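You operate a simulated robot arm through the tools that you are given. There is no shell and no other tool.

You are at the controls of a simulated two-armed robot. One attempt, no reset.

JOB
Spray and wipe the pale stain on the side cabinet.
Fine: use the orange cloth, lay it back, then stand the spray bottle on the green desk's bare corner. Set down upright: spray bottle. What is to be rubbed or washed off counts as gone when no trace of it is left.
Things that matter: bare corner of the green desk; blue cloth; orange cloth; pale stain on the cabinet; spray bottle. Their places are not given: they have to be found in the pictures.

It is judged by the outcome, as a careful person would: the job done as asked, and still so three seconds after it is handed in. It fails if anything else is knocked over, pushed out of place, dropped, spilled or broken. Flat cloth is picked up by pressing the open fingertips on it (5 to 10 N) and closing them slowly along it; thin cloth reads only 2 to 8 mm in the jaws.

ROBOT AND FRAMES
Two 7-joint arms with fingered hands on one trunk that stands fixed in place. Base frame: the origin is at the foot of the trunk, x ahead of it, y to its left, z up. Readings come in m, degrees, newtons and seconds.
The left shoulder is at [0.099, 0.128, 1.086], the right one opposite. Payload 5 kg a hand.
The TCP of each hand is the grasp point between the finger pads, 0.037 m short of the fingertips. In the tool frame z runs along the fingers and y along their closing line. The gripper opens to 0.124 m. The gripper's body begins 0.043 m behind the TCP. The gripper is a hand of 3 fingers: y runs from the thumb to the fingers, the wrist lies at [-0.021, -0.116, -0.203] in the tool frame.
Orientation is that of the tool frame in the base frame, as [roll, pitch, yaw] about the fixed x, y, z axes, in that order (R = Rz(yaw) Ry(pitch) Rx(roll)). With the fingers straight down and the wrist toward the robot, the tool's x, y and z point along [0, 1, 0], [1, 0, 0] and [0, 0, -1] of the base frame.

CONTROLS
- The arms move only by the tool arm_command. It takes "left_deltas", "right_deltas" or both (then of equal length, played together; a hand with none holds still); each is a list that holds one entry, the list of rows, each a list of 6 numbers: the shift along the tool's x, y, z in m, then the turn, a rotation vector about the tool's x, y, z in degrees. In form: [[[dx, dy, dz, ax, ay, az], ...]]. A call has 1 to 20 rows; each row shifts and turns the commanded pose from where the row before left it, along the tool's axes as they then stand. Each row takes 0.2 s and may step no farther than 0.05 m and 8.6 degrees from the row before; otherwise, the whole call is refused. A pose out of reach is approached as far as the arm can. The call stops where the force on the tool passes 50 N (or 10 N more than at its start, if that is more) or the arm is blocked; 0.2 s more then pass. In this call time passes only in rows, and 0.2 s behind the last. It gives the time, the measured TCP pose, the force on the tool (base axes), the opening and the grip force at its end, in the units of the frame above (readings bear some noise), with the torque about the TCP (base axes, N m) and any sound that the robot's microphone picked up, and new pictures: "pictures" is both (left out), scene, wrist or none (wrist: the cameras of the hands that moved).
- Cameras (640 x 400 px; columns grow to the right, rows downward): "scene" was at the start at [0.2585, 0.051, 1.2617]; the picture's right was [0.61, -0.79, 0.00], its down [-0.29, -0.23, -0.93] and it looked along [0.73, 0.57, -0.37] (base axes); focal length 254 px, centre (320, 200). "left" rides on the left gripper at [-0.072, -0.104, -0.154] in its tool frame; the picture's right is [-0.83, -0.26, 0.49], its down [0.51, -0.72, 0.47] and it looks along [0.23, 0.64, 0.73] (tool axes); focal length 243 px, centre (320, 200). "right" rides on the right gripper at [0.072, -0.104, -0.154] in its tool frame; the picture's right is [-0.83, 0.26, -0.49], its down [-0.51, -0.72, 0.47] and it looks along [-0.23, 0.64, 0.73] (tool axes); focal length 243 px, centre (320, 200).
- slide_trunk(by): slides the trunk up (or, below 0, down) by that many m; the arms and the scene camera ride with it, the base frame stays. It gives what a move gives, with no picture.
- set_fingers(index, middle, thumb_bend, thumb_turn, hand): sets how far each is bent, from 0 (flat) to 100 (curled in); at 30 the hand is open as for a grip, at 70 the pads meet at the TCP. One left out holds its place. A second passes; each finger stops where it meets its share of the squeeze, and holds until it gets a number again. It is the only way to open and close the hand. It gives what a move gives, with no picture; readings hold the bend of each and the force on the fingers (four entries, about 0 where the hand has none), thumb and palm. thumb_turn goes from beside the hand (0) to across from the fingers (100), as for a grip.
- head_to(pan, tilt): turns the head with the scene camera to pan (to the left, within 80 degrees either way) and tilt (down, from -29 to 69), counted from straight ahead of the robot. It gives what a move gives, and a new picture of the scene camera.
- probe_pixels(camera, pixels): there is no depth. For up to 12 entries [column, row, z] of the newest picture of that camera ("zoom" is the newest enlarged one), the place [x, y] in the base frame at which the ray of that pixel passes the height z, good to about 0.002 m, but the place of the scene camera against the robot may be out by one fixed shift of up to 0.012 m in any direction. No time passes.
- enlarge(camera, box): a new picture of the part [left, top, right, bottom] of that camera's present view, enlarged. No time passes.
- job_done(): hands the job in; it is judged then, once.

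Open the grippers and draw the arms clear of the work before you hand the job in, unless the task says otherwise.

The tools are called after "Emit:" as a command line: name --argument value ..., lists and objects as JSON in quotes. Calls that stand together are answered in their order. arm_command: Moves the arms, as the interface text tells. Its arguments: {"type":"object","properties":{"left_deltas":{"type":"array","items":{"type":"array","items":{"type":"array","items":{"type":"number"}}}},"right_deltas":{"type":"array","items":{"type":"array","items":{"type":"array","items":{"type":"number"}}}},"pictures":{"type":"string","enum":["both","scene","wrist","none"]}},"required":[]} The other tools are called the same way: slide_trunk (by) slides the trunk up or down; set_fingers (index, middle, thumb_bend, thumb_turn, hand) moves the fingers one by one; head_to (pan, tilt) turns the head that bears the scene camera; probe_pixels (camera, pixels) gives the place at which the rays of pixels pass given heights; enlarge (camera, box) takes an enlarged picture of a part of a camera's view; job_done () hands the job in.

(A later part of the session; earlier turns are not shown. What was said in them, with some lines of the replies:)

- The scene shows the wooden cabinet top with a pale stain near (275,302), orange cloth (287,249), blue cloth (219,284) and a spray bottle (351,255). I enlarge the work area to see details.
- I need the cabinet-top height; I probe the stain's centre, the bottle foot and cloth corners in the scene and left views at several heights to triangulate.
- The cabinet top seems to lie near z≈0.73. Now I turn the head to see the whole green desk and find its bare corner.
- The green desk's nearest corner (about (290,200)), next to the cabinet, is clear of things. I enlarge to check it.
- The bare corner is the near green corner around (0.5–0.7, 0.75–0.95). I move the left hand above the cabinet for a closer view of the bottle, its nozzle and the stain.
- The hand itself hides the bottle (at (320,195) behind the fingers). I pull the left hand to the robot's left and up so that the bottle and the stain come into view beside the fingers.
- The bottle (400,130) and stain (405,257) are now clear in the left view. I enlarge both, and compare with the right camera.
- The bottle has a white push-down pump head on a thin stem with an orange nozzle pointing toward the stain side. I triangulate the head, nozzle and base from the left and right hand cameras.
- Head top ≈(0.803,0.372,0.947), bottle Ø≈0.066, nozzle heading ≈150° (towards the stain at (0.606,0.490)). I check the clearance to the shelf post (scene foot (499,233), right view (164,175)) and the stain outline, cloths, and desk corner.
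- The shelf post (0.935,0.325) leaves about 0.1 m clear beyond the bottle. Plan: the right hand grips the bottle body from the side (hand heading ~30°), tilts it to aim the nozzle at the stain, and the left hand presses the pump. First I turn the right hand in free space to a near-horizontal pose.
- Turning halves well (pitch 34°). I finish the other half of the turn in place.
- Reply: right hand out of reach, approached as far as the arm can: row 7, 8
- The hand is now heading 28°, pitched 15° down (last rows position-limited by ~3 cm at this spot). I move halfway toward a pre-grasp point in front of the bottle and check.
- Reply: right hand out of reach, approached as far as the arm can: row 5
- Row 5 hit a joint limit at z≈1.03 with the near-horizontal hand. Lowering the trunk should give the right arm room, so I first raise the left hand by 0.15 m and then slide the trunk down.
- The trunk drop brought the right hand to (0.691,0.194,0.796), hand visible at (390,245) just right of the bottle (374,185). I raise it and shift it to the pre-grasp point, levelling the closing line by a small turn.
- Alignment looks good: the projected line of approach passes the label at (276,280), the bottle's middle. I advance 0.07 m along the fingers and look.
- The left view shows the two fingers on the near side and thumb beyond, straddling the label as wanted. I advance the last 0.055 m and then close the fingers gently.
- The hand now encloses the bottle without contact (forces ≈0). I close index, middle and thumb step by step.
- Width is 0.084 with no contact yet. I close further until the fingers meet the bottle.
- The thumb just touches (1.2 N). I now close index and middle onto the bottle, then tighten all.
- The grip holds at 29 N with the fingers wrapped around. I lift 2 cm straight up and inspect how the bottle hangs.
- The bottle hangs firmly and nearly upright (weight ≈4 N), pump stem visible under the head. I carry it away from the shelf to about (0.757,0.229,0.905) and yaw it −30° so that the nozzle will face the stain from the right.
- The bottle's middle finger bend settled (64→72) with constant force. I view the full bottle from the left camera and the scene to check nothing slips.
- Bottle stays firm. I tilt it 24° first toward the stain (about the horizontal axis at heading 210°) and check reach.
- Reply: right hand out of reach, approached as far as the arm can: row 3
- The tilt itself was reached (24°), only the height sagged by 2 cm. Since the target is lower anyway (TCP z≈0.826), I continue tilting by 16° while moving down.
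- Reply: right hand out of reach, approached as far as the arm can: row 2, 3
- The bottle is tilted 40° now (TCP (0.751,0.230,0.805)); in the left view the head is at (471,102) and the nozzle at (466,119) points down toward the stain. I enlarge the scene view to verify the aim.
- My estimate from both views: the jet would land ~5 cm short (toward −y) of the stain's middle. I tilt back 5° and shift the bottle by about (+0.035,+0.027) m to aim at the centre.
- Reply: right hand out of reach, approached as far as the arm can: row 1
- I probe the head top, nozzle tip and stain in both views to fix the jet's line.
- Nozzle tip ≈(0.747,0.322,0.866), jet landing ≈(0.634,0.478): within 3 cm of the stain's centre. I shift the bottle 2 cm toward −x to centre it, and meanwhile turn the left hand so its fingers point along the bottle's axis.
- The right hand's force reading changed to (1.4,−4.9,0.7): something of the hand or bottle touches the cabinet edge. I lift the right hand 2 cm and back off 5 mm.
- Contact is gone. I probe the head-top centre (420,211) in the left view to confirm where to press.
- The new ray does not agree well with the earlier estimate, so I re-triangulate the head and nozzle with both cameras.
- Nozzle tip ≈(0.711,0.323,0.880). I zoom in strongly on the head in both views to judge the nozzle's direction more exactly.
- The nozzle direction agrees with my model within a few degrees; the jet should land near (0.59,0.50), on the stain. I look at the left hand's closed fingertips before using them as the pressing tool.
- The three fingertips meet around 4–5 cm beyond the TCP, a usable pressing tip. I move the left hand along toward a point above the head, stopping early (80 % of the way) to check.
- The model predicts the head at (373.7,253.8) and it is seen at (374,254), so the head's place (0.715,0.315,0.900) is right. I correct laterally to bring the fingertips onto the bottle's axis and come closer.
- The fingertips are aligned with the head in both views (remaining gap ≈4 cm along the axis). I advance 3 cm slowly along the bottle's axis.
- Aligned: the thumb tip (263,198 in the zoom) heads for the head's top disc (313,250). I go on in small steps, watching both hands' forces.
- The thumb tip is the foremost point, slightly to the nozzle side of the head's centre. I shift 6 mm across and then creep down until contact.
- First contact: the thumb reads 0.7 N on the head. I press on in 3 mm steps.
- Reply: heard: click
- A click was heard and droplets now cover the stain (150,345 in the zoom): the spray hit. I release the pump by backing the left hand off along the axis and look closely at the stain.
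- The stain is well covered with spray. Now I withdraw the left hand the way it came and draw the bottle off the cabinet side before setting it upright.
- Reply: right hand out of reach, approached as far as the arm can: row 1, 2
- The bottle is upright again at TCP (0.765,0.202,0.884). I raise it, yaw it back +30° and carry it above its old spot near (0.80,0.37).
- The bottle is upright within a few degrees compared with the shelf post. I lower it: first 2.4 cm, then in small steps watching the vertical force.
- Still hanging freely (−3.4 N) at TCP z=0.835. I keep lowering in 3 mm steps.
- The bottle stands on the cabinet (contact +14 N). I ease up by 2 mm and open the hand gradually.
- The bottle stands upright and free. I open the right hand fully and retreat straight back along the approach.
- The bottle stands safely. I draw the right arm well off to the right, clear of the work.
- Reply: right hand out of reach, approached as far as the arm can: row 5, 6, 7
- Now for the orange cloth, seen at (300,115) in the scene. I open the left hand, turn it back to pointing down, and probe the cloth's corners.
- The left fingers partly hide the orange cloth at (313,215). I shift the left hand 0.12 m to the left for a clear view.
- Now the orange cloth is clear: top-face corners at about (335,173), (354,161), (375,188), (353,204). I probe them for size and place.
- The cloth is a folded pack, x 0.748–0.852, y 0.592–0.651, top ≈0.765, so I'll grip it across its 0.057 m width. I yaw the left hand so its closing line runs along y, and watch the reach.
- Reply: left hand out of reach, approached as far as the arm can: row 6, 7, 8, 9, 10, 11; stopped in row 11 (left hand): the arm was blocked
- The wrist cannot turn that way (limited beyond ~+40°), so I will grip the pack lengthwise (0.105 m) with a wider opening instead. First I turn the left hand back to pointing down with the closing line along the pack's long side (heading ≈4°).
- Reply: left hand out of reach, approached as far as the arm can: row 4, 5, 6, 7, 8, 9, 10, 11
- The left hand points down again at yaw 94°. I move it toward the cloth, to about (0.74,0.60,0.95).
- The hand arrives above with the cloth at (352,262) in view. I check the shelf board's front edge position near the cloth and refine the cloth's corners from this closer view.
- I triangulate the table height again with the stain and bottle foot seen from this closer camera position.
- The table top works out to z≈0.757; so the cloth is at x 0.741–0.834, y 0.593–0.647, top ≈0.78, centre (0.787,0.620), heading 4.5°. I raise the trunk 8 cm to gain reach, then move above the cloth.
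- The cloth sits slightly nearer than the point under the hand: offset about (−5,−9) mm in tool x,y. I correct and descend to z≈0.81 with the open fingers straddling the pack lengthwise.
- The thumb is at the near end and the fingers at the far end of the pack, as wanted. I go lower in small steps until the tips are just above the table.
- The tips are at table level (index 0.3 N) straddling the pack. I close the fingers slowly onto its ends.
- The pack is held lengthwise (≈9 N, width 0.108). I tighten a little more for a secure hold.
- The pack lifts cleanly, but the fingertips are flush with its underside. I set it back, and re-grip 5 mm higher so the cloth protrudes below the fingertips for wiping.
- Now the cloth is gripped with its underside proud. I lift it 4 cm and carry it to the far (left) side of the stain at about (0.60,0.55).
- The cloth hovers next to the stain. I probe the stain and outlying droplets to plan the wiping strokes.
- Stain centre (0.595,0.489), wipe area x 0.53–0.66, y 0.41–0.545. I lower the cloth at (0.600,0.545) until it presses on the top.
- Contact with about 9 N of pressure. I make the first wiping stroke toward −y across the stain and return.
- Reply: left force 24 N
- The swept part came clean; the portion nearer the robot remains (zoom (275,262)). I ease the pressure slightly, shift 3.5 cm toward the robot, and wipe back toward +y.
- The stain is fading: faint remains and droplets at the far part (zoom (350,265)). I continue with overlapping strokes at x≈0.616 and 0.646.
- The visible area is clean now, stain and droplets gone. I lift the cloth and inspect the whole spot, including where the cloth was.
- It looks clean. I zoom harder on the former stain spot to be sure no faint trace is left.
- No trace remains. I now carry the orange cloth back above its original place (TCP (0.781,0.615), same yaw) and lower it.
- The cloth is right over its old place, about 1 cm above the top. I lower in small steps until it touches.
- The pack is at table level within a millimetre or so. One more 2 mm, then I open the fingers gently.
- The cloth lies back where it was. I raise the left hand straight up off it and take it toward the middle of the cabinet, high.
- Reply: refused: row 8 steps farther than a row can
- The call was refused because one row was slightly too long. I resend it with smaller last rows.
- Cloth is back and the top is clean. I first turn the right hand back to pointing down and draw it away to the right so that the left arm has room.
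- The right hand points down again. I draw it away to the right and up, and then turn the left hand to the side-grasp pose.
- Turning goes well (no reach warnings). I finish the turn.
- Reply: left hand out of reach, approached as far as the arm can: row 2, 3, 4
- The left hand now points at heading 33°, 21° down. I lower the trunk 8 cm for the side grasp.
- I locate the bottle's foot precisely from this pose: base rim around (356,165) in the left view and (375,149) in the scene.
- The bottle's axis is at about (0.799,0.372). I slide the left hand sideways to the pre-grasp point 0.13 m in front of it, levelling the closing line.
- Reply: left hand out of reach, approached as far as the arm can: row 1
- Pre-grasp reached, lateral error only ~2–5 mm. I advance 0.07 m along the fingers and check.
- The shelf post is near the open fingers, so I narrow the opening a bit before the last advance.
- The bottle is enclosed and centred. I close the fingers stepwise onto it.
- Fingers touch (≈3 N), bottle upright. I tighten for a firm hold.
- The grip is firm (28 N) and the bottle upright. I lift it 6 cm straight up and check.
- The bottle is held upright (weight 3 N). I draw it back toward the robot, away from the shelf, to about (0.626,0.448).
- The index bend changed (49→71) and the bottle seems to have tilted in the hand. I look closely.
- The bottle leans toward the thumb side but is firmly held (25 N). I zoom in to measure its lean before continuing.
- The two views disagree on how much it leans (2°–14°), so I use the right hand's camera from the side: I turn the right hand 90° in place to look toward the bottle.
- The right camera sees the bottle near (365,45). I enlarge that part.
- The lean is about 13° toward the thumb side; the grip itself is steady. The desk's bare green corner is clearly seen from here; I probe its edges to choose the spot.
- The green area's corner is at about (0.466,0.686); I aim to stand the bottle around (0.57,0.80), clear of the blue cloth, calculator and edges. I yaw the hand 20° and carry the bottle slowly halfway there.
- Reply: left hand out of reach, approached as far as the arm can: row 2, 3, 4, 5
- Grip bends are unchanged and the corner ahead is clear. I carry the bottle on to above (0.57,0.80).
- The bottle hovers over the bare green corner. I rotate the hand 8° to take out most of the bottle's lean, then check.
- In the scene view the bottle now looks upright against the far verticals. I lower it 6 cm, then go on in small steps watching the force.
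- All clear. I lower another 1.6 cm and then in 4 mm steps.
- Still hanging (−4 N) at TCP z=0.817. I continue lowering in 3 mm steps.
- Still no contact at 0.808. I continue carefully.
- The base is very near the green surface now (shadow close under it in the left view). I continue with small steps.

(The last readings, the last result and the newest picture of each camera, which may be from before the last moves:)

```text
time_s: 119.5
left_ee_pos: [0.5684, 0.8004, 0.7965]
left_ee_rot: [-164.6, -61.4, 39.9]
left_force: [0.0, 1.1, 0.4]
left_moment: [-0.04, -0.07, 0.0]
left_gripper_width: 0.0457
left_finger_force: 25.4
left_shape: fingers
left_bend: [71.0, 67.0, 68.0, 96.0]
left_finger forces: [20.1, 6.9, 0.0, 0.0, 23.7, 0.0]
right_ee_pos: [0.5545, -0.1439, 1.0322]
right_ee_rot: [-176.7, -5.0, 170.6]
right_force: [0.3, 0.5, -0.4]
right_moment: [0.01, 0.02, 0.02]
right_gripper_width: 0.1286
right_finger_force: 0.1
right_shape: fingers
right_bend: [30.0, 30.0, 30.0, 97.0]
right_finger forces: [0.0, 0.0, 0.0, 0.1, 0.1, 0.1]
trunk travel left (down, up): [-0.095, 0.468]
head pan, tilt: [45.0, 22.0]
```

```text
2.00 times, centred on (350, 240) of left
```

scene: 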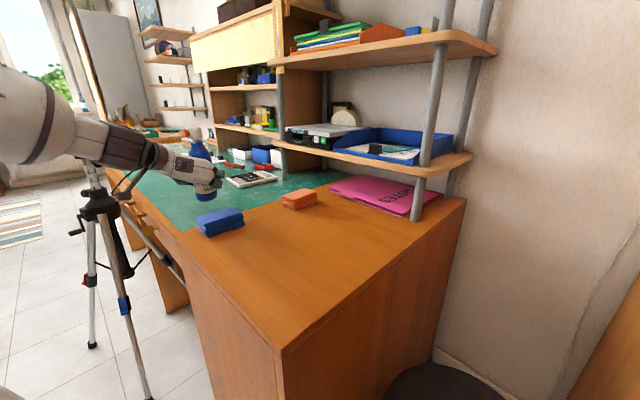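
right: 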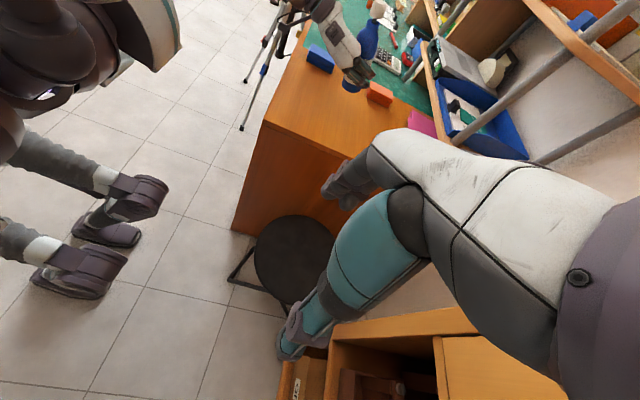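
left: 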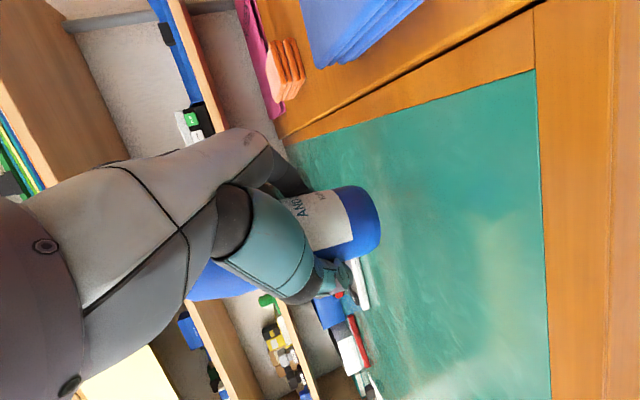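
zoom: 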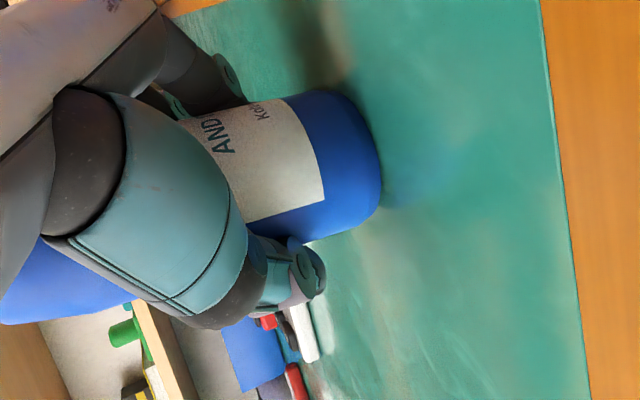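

Contact: vertical force went from −3.1 to +0.4 N at TCP z=0.7965. I press 2 mm more to seat the base.

Emit:
arm_command --left_deltas '[[[-0.0018, 0.0003, 0.0009, 0, 0, 0]]]' --pictures "scene"

Emit:
enlarge --camera "scene" --box '[150, 100, 290, 220]'

Emit:
enlarge --camera "right" --box '[270, 0, 430, 110]'

```text
time_s: 119.9
left_ee_pos: [0.5684, 0.7988, 0.7954]
left_ee_rot: [-164.2, -61.4, 39.7]
left_force: [2.3, 3.2, 5.3]
left_moment: [-0.06, -0.06, 0.02]
left_gripper_width: 0.0453
left_finger_force: 26.9
left_shape: fingers
left_bend: [71.0, 67.0, 68.0, 97.0]
left_finger forces: [20.0, 8.9, 0.0, 0.1, 24.9, 0.1]
right_ee_pos: [0.5554, -0.1432, 1.031]
right_ee_rot: [-176.8, -5.0, 170.5]
right_force: [0.7, -0.3, -0.1]
right_moment: [0.01, 0.02, -0.01]
right_gripper_width: 0.1285
right_finger_force: 0.1
right_shape: fingers
right_bend: [30.0, 30.0, 30.0, 97.0]
right_finger forces: [0.0, 0.0, 0.0, 0.0, 0.0, 0.0]
trunk travel left (down, up): [-0.095, 0.468]
head pan, tilt: [45.0, 22.0]
```

scene: 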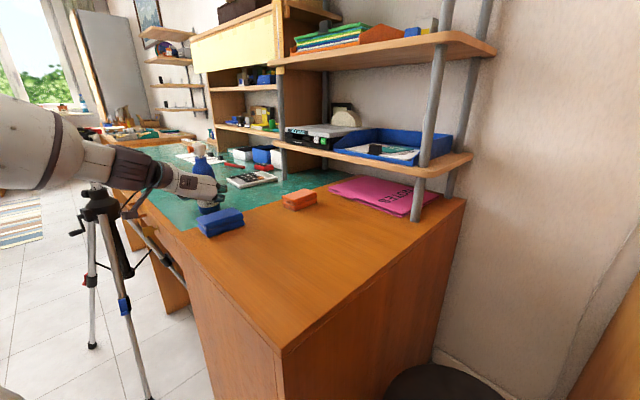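

```text
3.33 times, centred on (220, 160) of scene
```

zoom: 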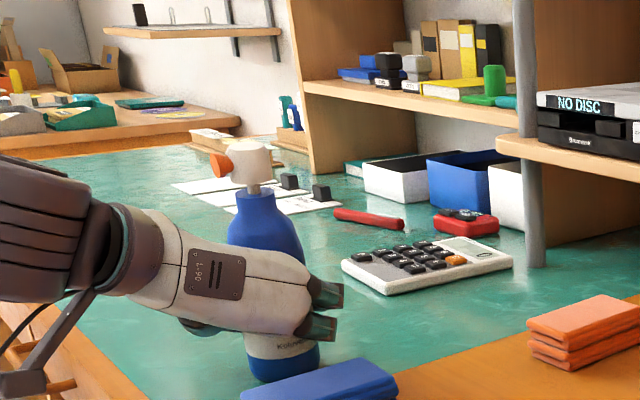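

```text
3.64 times, centred on (350, 55) of right
```

zoom: 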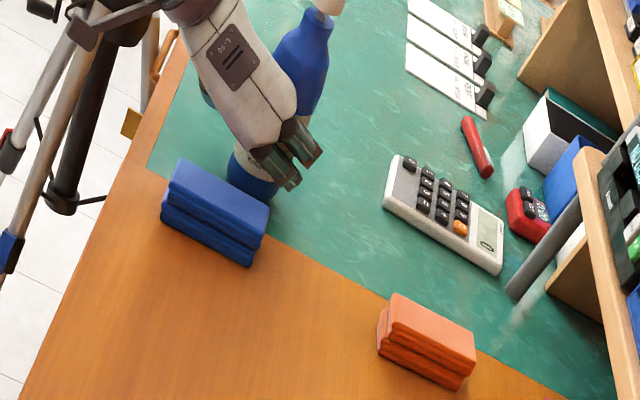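

In both views the bottle matches the verticals within ~2°, its foot on the green at about (0.572,0.80), 10 cm inside both edges. I ease up 1 mm and open the fingers step by step.

Emit:
arm_command --left_deltas '[[[0.0009, 0, -0.0005, 0, 0, 0]]]' --pictures "none"

Emit:
set_fingers --hand "left" --index 64 --middle 62 --thumb_bend 62

Emit:
enlarge --camera "scene" --box '[150, 100, 290, 220]'

```text
time_s: 120.3
left_ee_pos: [0.5676, 0.7985, 0.796]
left_ee_rot: [-164.5, -61.4, 39.9]
left_force: [1.2, 1.3, 3.0]
left_moment: [-0.08, -0.03, 0.01]
left_gripper_width: 0.0454
left_finger_force: 26.4
left_shape: fingers
left_bend: [71.0, 67.0, 68.0, 97.0]
left_finger forces: [19.7, 8.5, 0.0, 0.0, 25.1, 0.0]
right_ee_pos: [0.5543, -0.1423, 1.0313]
right_ee_rot: [-176.9, -5.0, 170.5]
right_force: [-0.1, 1.2, 0.4]
right_moment: [0.01, 0.02, 0.01]
right_gripper_width: 0.1284
right_finger_force: 0.0
right_shape: fingers
right_bend: [30.0, 30.0, 30.0, 97.0]
right_finger forces: [0.0, 0.0, 0.0, 0.0, 0.0, 0.0]
trunk travel left (down, up): [-0.095, 0.468]
head pan, tilt: [45.0, 22.0]
```

```text
time_s: 121.3
left_ee_pos: [0.5699, 0.7987, 0.7955]
left_ee_rot: [-164.5, -61.2, 39.8]
left_force: [-0.6, 0.1, -3.3]
left_moment: [0.02, 0.01, -0.01]
left_gripper_width: 0.0534
left_finger_force: 13.9
left_shape: fingers
left_bend: [52.0, 62.0, 58.0, 97.0]
left_finger forces: [13.7, 0.1, 0.0, 0.1, 13.1, 0.1]
right_ee_pos: [0.5547, -0.1435, 1.0316]
right_ee_rot: [-176.8, -5.0, 170.5]
right_force: [0.4, 0.3, 0.4]
right_moment: [-0.01, 0.03, -0.06]
right_gripper_width: 0.1283
right_finger_force: 0.1
right_shape: fingers
right_bend: [30.0, 30.0, 30.0, 97.0]
right_finger forces: [0.1, 0.1, 0.1, 0.0, 0.1, 0.1]
trunk travel left (down, up): [-0.095, 0.468]
head pan, tilt: [45.0, 22.0]
```

```text
3.33 times, centred on (220, 160) of scene
```

zoom: 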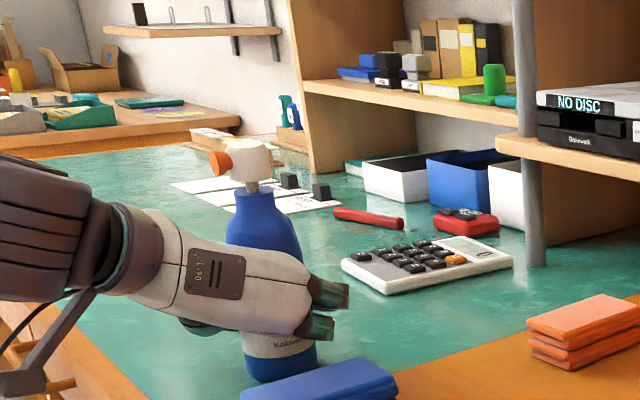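

The loosened hold carries the bottle's weight again (−3.3 N), so I lower 2 mm to re-seat it before opening more.

Emit:
arm_command --left_deltas '[[[-0.0018, 0.0003, 0.0009, 0, 0, 0]]]' --pictures "none"

Emit:
arm_command --left_deltas '[[[-0.0013, 0.0002, 0.0007, 0, 0, 0]]]' --pictures "none"

Emit:
enlarge --camera "left" --box '[250, 140, 450, 340]'

```text
time_s: 121.7
left_ee_pos: [0.5681, 0.8014, 0.7942]
left_ee_rot: [-164.4, -61.5, 39.8]
left_force: [1.0, 1.2, 0.9]
left_moment: [-0.01, -0.03, 0.02]
left_gripper_width: 0.0539
left_finger_force: 14.9
left_shape: fingers
left_bend: [52.0, 62.0, 58.0, 97.0]
left_finger forces: [14.1, 0.0, 0.0, 0.0, 13.3, 0.1]
right_ee_pos: [0.5549, -0.1427, 1.0318]
right_ee_rot: [-176.8, -5.0, 170.5]
right_force: [0.0, -0.4, 0.1]
right_moment: [-0.01, 0.01, -0.03]
right_gripper_width: 0.1284
right_finger_force: 0.0
right_shape: fingers
right_bend: [30.0, 30.0, 30.0, 97.0]
right_finger forces: [0.0, 0.0, 0.0, 0.0, 0.1, 0.0]
trunk travel left (down, up): [-0.095, 0.468]
head pan, tilt: [45.0, 22.0]
```

```text
time_s: 122.1
left_ee_pos: [0.5683, 0.7999, 0.793]
left_ee_rot: [-164.4, -61.5, 39.9]
left_force: [2.9, 1.9, 4.0]
left_moment: [-0.11, -0.11, 0.06]
left_gripper_width: 0.0536
left_finger_force: 14.0
left_shape: fingers
left_bend: [53.0, 62.0, 58.0, 97.0]
left_finger forces: [14.6, 0.0, 0.0, 0.0, 13.5, 0.0]
right_ee_pos: [0.5562, -0.1419, 1.0309]
right_ee_rot: [-176.8, -5.1, 170.5]
right_force: [0.6, 0.2, 0.3]
right_moment: [0.0, 0.02, 0.0]
right_gripper_width: 0.1283
right_finger_force: 0.0
right_shape: fingers
right_bend: [30.0, 30.0, 30.0, 97.0]
right_finger forces: [0.0, 0.0, 0.1, 0.0, 0.0, 0.0]
trunk travel left (down, up): [-0.095, 0.468]
head pan, tilt: [45.0, 22.0]
```

```text
2.00 times, centred on (350, 240) of left
```

zoom: 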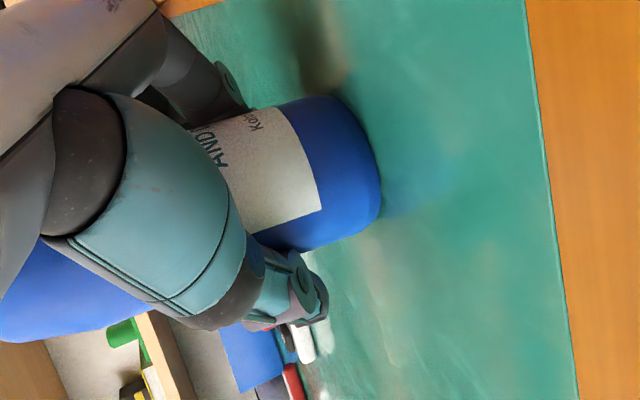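

The bottle is seated again (+4 N). I open further in small steps.

Emit:
set_fingers --hand "left" --index 52 --middle 54 --thumb_bend 54

Emit:
enlarge --camera "scene" --box '[150, 100, 290, 220]'

Emit:
enlarge --camera "left" --box '[250, 140, 450, 340]'

```text
time_s: 123.1
left_ee_pos: [0.5685, 0.8009, 0.7919]
left_ee_rot: [-164.4, -61.4, 39.9]
left_force: [-0.5, 0.5, -0.4]
left_moment: [-0.05, -0.08, 0.02]
left_gripper_width: 0.0615
left_finger_force: 1.9
left_shape: fingers
left_bend: [51.0, 54.0, 53.0, 97.0]
left_finger forces: [1.6, 0.0, 0.0, 0.0, 2.3, 0.0]
right_ee_pos: [0.5554, -0.1421, 1.0327]
right_ee_rot: [-176.8, -5.0, 170.5]
right_force: [0.0, 0.6, 0.1]
right_moment: [-0.01, -0.03, 0.01]
right_gripper_width: 0.1284
right_finger_force: 0.0
right_shape: fingers
right_bend: [30.0, 30.0, 30.0, 97.0]
right_finger forces: [0.1, 0.0, 0.0, 0.0, 0.0, 0.0]
trunk travel left (down, up): [-0.095, 0.468]
head pan, tilt: [45.0, 22.0]
```

```text
3.33 times, centred on (220, 160) of scene
```

zoom: 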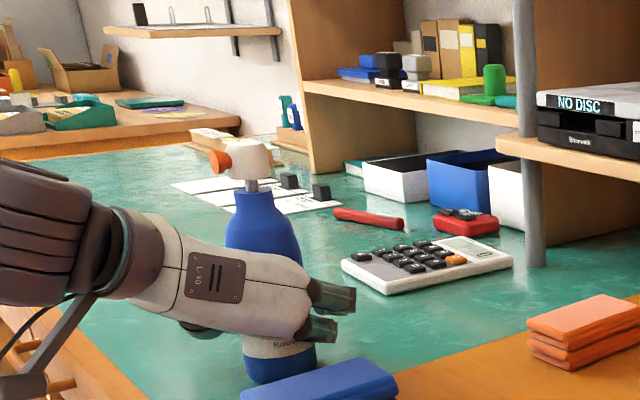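

```text
2.00 times, centred on (350, 240) of left
```

zoom: 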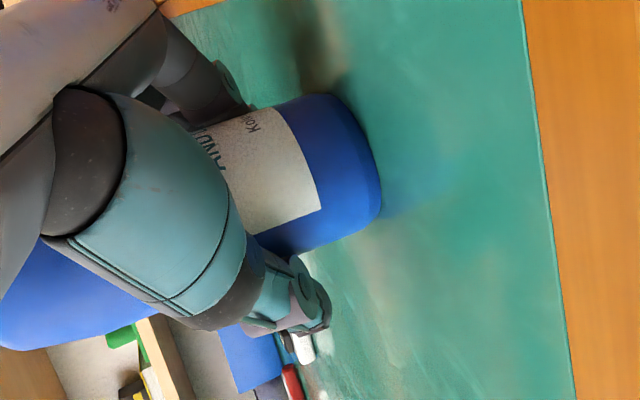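

The hold is down to about 2 N and the bottle stands. I open the fingers fully in two more steps.

Emit:
set_fingers --hand "left" --index 45 --middle 47 --thumb_bend 46

Emit:
set_fingers --hand "left" --index 30 --middle 30 --thumb_bend 30

Emit:
enlarge --camera "scene" --box '[150, 100, 290, 220]'

Emit:
enlarge --camera "left" --box '[200, 140, 450, 390]'

Emit:
enlarge --camera "right" --box '[270, 0, 430, 110]'

```text
time_s: 124.1
left_ee_pos: [0.5686, 0.8002, 0.7914]
left_ee_rot: [-164.3, -61.3, 39.7]
left_force: [-0.5, -0.3, 0.0]
left_moment: [0.0, -0.01, 0.0]
left_gripper_width: 0.0811
left_finger_force: 0.1
left_shape: fingers
left_bend: [45.0, 47.0, 46.0, 97.0]
left_finger forces: [0.1, 0.2, 0.1, 0.0, 0.1, 0.0]
right_ee_pos: [0.5551, -0.1427, 1.0309]
right_ee_rot: [-176.8, -5.0, 170.6]
right_force: [-0.1, -0.5, 0.0]
right_moment: [0.01, 0.01, 0.0]
right_gripper_width: 0.1286
right_finger_force: 0.1
right_shape: fingers
right_bend: [30.0, 30.0, 30.0, 97.0]
right_finger forces: [0.0, 0.1, 0.0, 0.0, 0.0, 0.1]
trunk travel left (down, up): [-0.095, 0.468]
head pan, tilt: [45.0, 22.0]
```

```text
time_s: 125.1
left_ee_pos: [0.569, 0.8004, 0.7919]
left_ee_rot: [-164.2, -61.3, 39.6]
left_force: [0.1, -0.4, 0.4]
left_moment: [-0.01, 0.01, 0.03]
left_gripper_width: 0.1281
left_finger_force: 0.0
left_shape: fingers
left_bend: [30.0, 30.0, 30.0, 97.0]
left_finger forces: [0.1, 0.1, 0.0, 0.1, 0.0, 0.0]
right_ee_pos: [0.5542, -0.143, 1.0315]
right_ee_rot: [-176.8, -4.9, 170.7]
right_force: [0.5, -0.4, 0.1]
right_moment: [-0.01, 0.0, 0.0]
right_gripper_width: 0.1285
right_finger_force: 0.1
right_shape: fingers
right_bend: [30.0, 30.0, 30.0, 97.0]
right_finger forces: [0.1, 0.1, 0.0, 0.1, 0.1, 0.1]
trunk travel left (down, up): [-0.095, 0.468]
head pan, tilt: [45.0, 22.0]
```

```text
3.33 times, centred on (220, 160) of scene
```

zoom: 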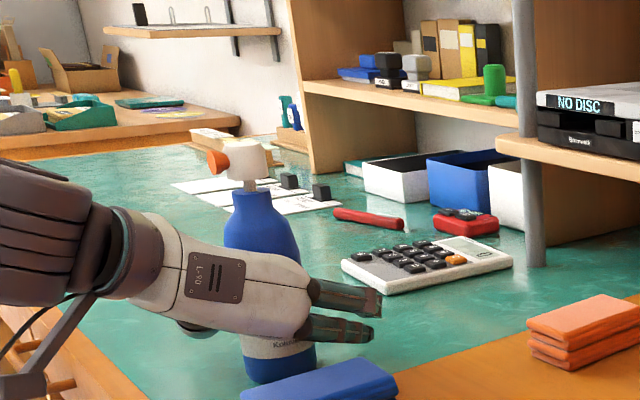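

```text
1.60 times, centred on (325, 265) of left
```

zoom: 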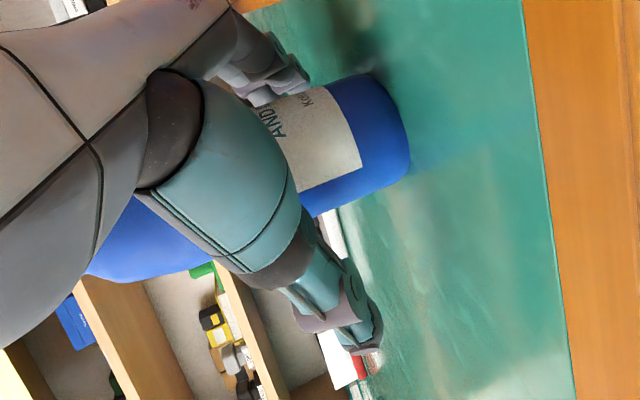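

```text
3.64 times, centred on (350, 55) of right
```

zoom: 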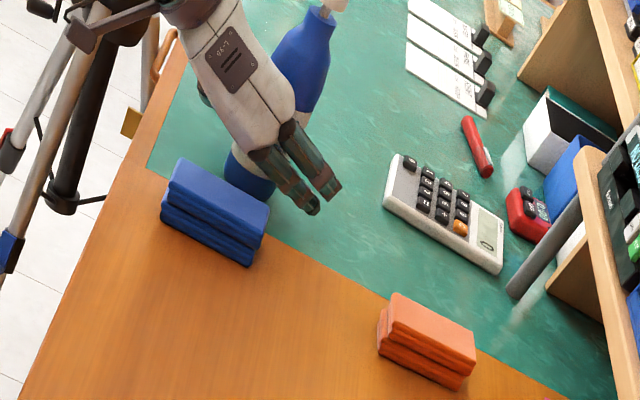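

The bottle stands free on the green corner; the fingers are open around it. I retreat straight back along the hand's axis.

Emit:
arm_command --left_deltas '[[[0, 0, -0.01, 0, 0, 0], [0, 0, -0.015, 0, 0, 0], [0, 0, -0.02, 0, 0, 0], [0, 0, -0.025, 0, 0, 0], [0, 0, -0.03, 0, 0, 0], [0, 0, -0.03, 0, 0, 0]]]' --pictures "both"

Emit:
enlarge --camera "scene" --box '[150, 100, 290, 220]'

Emit:
enlarge --camera "right" --box '[270, 0, 430, 110]'

```text
time_s: 126.5
left_ee_pos: [0.5065, 0.7015, 0.853]
left_ee_rot: [-164.3, -61.3, 39.7]
left_force: [-0.4, 0.0, 0.0]
left_moment: [-0.04, 0.02, 0.0]
left_gripper_width: 0.1285
left_finger_force: 0.1
left_shape: fingers
left_bend: [30.0, 30.0, 30.0, 97.0]
left_finger forces: [0.1, 0.1, 0.1, 0.1, 0.1, 0.1]
right_ee_pos: [0.5561, -0.1444, 1.0311]
right_ee_rot: [-176.8, -4.9, 170.5]
right_force: [-0.4, 0.3, 0.6]
right_moment: [0.02, -0.05, -0.01]
right_gripper_width: 0.1284
right_finger_force: 0.0
right_shape: fingers
right_bend: [30.0, 30.0, 30.0, 97.0]
right_finger forces: [0.0, 0.1, 0.0, 0.0, 0.1, 0.0]
trunk travel left (down, up): [-0.095, 0.468]
head pan, tilt: [45.0, 22.0]
```

scene: 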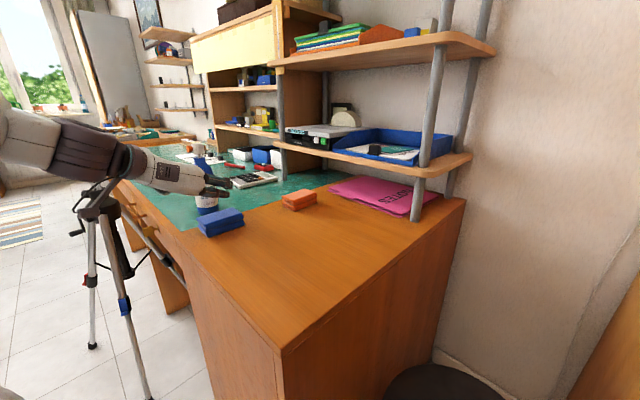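
left: 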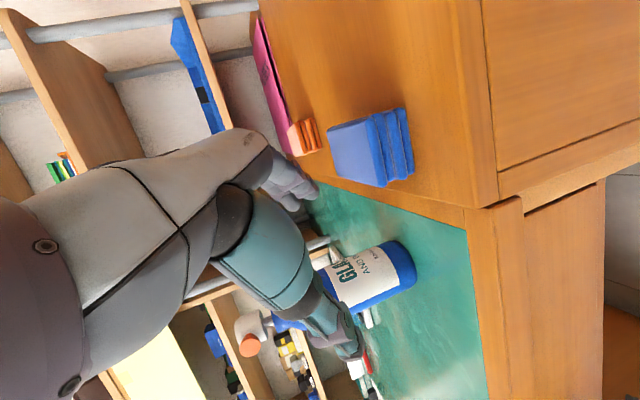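

```text
3.33 times, centred on (220, 160) of scene
```

zoom: 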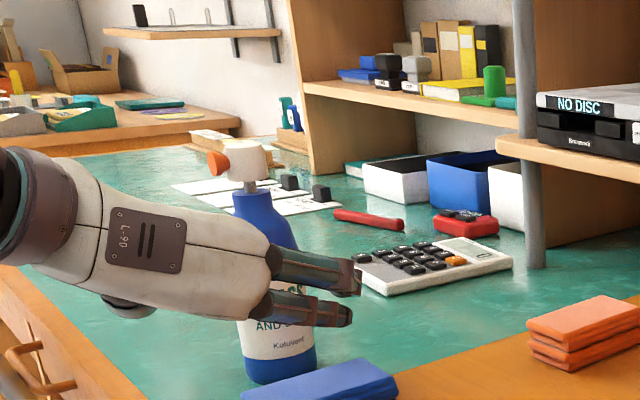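

```text
3.64 times, centred on (350, 55) of right
```

zoom: 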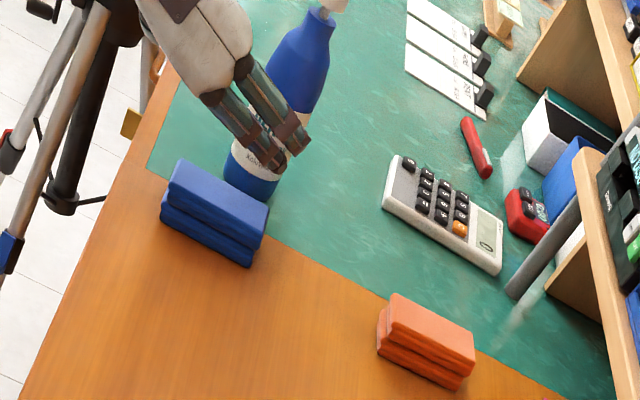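

The bottle stands upright on the bare green corner. I withdraw the left hand further back and up, clear of everything.

Emit:
arm_command --left_deltas '[[[0, 0, -0.035, 0, 0, 0], [0, 0, -0.035, 0, 0, 0], [0, 0, -0.03, 0, 0, 0], [0.0351, -0.0052, -0.0185, 0, 0, 0], [0.0351, -0.0052, -0.0185, 0, 0, 0], [0.0351, -0.0052, -0.0185, 0, 0, 0]]]' --pictures "both"

Emit:
enlarge --camera "scene" --box '[150, 90, 330, 240]'

Emit:
enlarge --camera "right" --box '[270, 0, 430, 110]'

```text
time_s: 127.9
left_ee_pos: [0.4568, 0.6269, 1.0203]
left_ee_rot: [-164.3, -61.3, 39.7]
left_force: [0.3, 0.4, 0.3]
left_moment: [0.02, 0.0, 0.0]
left_gripper_width: 0.1285
left_finger_force: 0.1
left_shape: fingers
left_bend: [30.0, 30.0, 30.0, 97.0]
left_finger forces: [0.0, 0.0, 0.1, 0.0, 0.0, 0.0]
right_ee_pos: [0.5555, -0.1425, 1.0311]
right_ee_rot: [-176.7, -4.9, 170.4]
right_force: [1.0, -0.2, 0.1]
right_moment: [0.02, 0.01, 0.04]
right_gripper_width: 0.1287
right_finger_force: 0.1
right_shape: fingers
right_bend: [30.0, 30.0, 30.0, 97.0]
right_finger forces: [0.1, 0.0, 0.1, 0.1, 0.0, 0.0]
trunk travel left (down, up): [-0.095, 0.468]
head pan, tilt: [45.0, 22.0]
```

scene: 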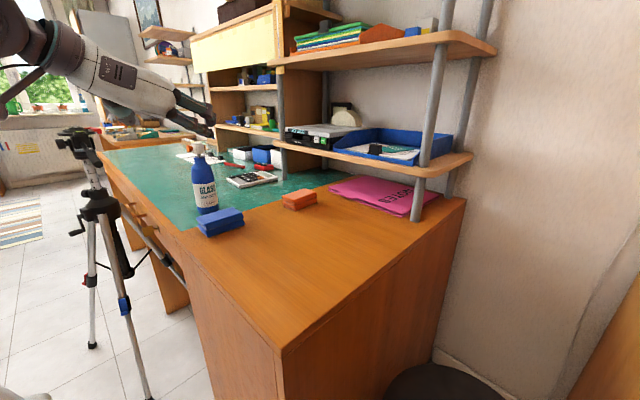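
left: 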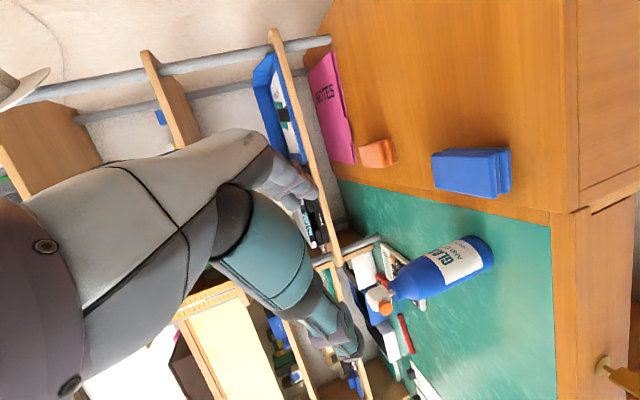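

```text
2.67 times, centred on (240, 165) of scene
```

zoom: 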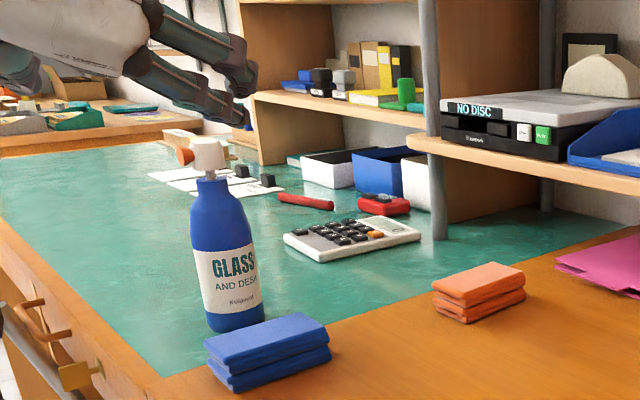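

```text
3.64 times, centred on (350, 55) of right
```

zoom: 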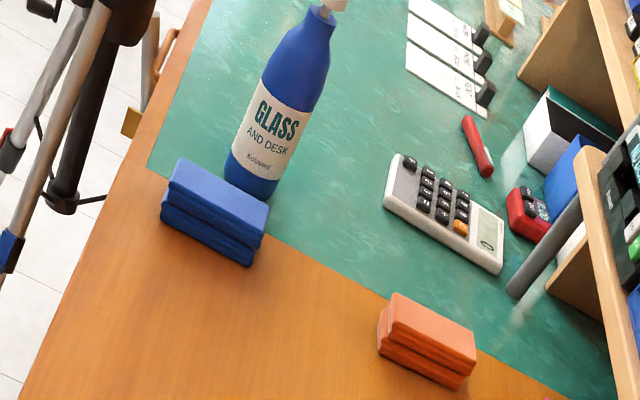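

Everything stands as asked. I draw the left arm further away from the work and look once more over the whole top for any trace or disturbed thing.

Emit:
arm_command --left_deltas '[[[0.01, 0, -0.035, 0, 0, 0], [0.01, 0, -0.035, 0, 0, 0], [0.01, 0, -0.035, 0, 0, 0]]]' --pictures "none"

Emit:
head_to --pan 45 --tilt 38

Emit:
enlarge --camera "scene" --box '[150, 60, 420, 230]'

Emit:
enlarge --camera "scene" --box '[220, 120, 340, 200]'

Emit:
enlarge --camera "right" --box '[250, 30, 440, 180]'

```text
time_s: 128.7
left_ee_pos: [0.4169, 0.5564, 1.0949]
left_ee_rot: [-164.5, -61.4, 39.8]
left_force: [-0.2, 0.0, 0.4]
left_moment: [-0.01, -0.01, -0.01]
left_gripper_width: 0.1286
left_finger_force: 0.1
left_shape: fingers
left_bend: [30.0, 30.0, 30.0, 97.0]
left_finger forces: [0.0, 0.0, 0.0, 0.0, 0.0, 0.1]
right_ee_pos: [0.5535, -0.1435, 1.032]
right_ee_rot: [-176.8, -5.0, 170.5]
right_force: [0.9, -0.3, -0.2]
right_moment: [0.02, -0.02, 0.01]
right_gripper_width: 0.1287
right_finger_force: 0.1
right_shape: fingers
right_bend: [30.0, 30.0, 30.0, 97.0]
right_finger forces: [0.0, 0.0, 0.0, 0.0, 0.0, 0.1]
trunk travel left (down, up): [-0.095, 0.468]
head pan, tilt: [45.0, 22.0]
```

```text
time_s: 129.4
left_ee_pos: [0.4178, 0.5571, 1.094]
left_ee_rot: [-164.7, -61.3, 40.0]
left_force: [0.0, 0.1, 0.6]
left_moment: [0.01, 0.0, -0.02]
left_gripper_width: 0.1284
left_finger_force: 0.1
left_shape: fingers
left_bend: [30.0, 30.0, 30.0, 97.0]
left_finger forces: [0.0, 0.0, 0.0, 0.0, 0.1, 0.0]
right_ee_pos: [0.5543, -0.1428, 1.0319]
right_ee_rot: [-176.8, -4.9, 170.5]
right_force: [0.5, 0.3, 0.8]
right_moment: [0.03, -0.01, -0.01]
right_gripper_width: 0.1285
right_finger_force: 0.1
right_shape: fingers
right_bend: [30.0, 30.0, 30.0, 97.0]
right_finger forces: [0.0, 0.0, 0.1, 0.0, 0.0, 0.0]
trunk travel left (down, up): [-0.095, 0.468]
head pan, tilt: [45.0, 38.0]
```

scene: 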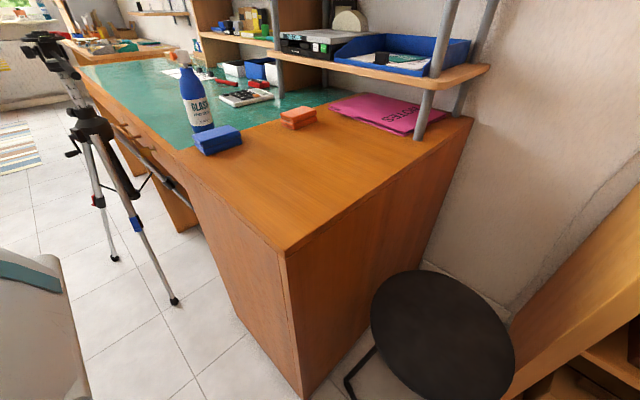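

```text
2.35 times, centred on (285, 145) of scene
```

zoom: 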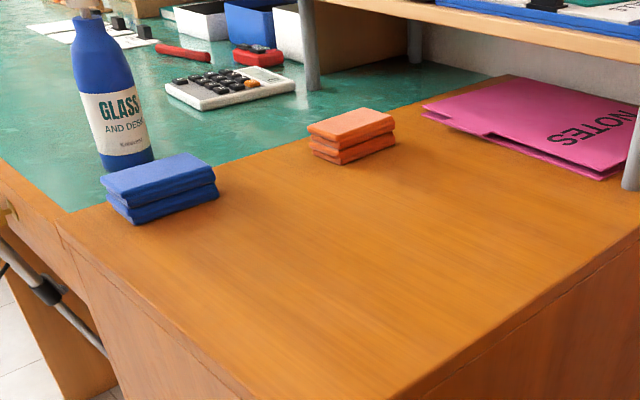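

```text
5.00 times, centred on (280, 160) of scene
```

zoom: 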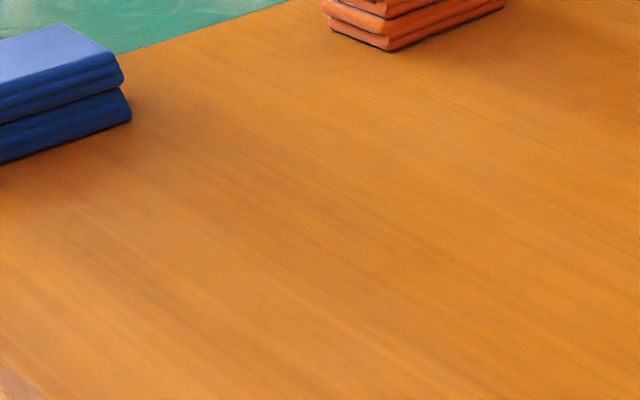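

```text
2.67 times, centred on (345, 105) of right
```

zoom: 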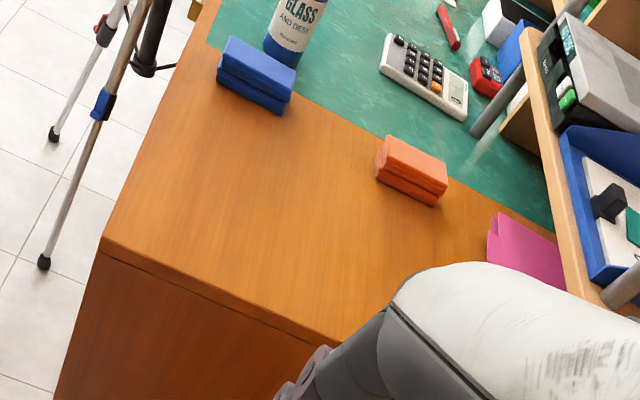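

The stain is fully gone and the orange cloth lies in its place. The blue cloth is untouched, the bottle stands upright on the bare green corner, and both hands are open and clear. I hand the job in.

Emit:
job_done

```text
The job is handed in.
```

The job is done and handed in; I have not seen how it was judged.

- **Stain:** I sprayed it once, with the right hand holding the bottle tilted and the left hand pressing the pump. I then wiped it off with the orange cloth. Close-up views afterwards showed no trace of the stain or of the spray droplets.
- **Orange cloth:** It lies back within a few millimetres of its original place. The blue cloth was not touched.
- **Spray bottle:** It stands upright on the bare corner of the green desk, about 10 cm in from both edges. It stayed standing in the views after I let go.

The bottle tilted in the left hand while I carried it to the desk. I straightened it before setting it down, so it stood flat when released. Earlier, while the bottle was held for spraying, the right hand or the bottle lightly touched the cabinet edge. Nothing moved, and I backed off.

Both hands are open and drawn clear of the work.
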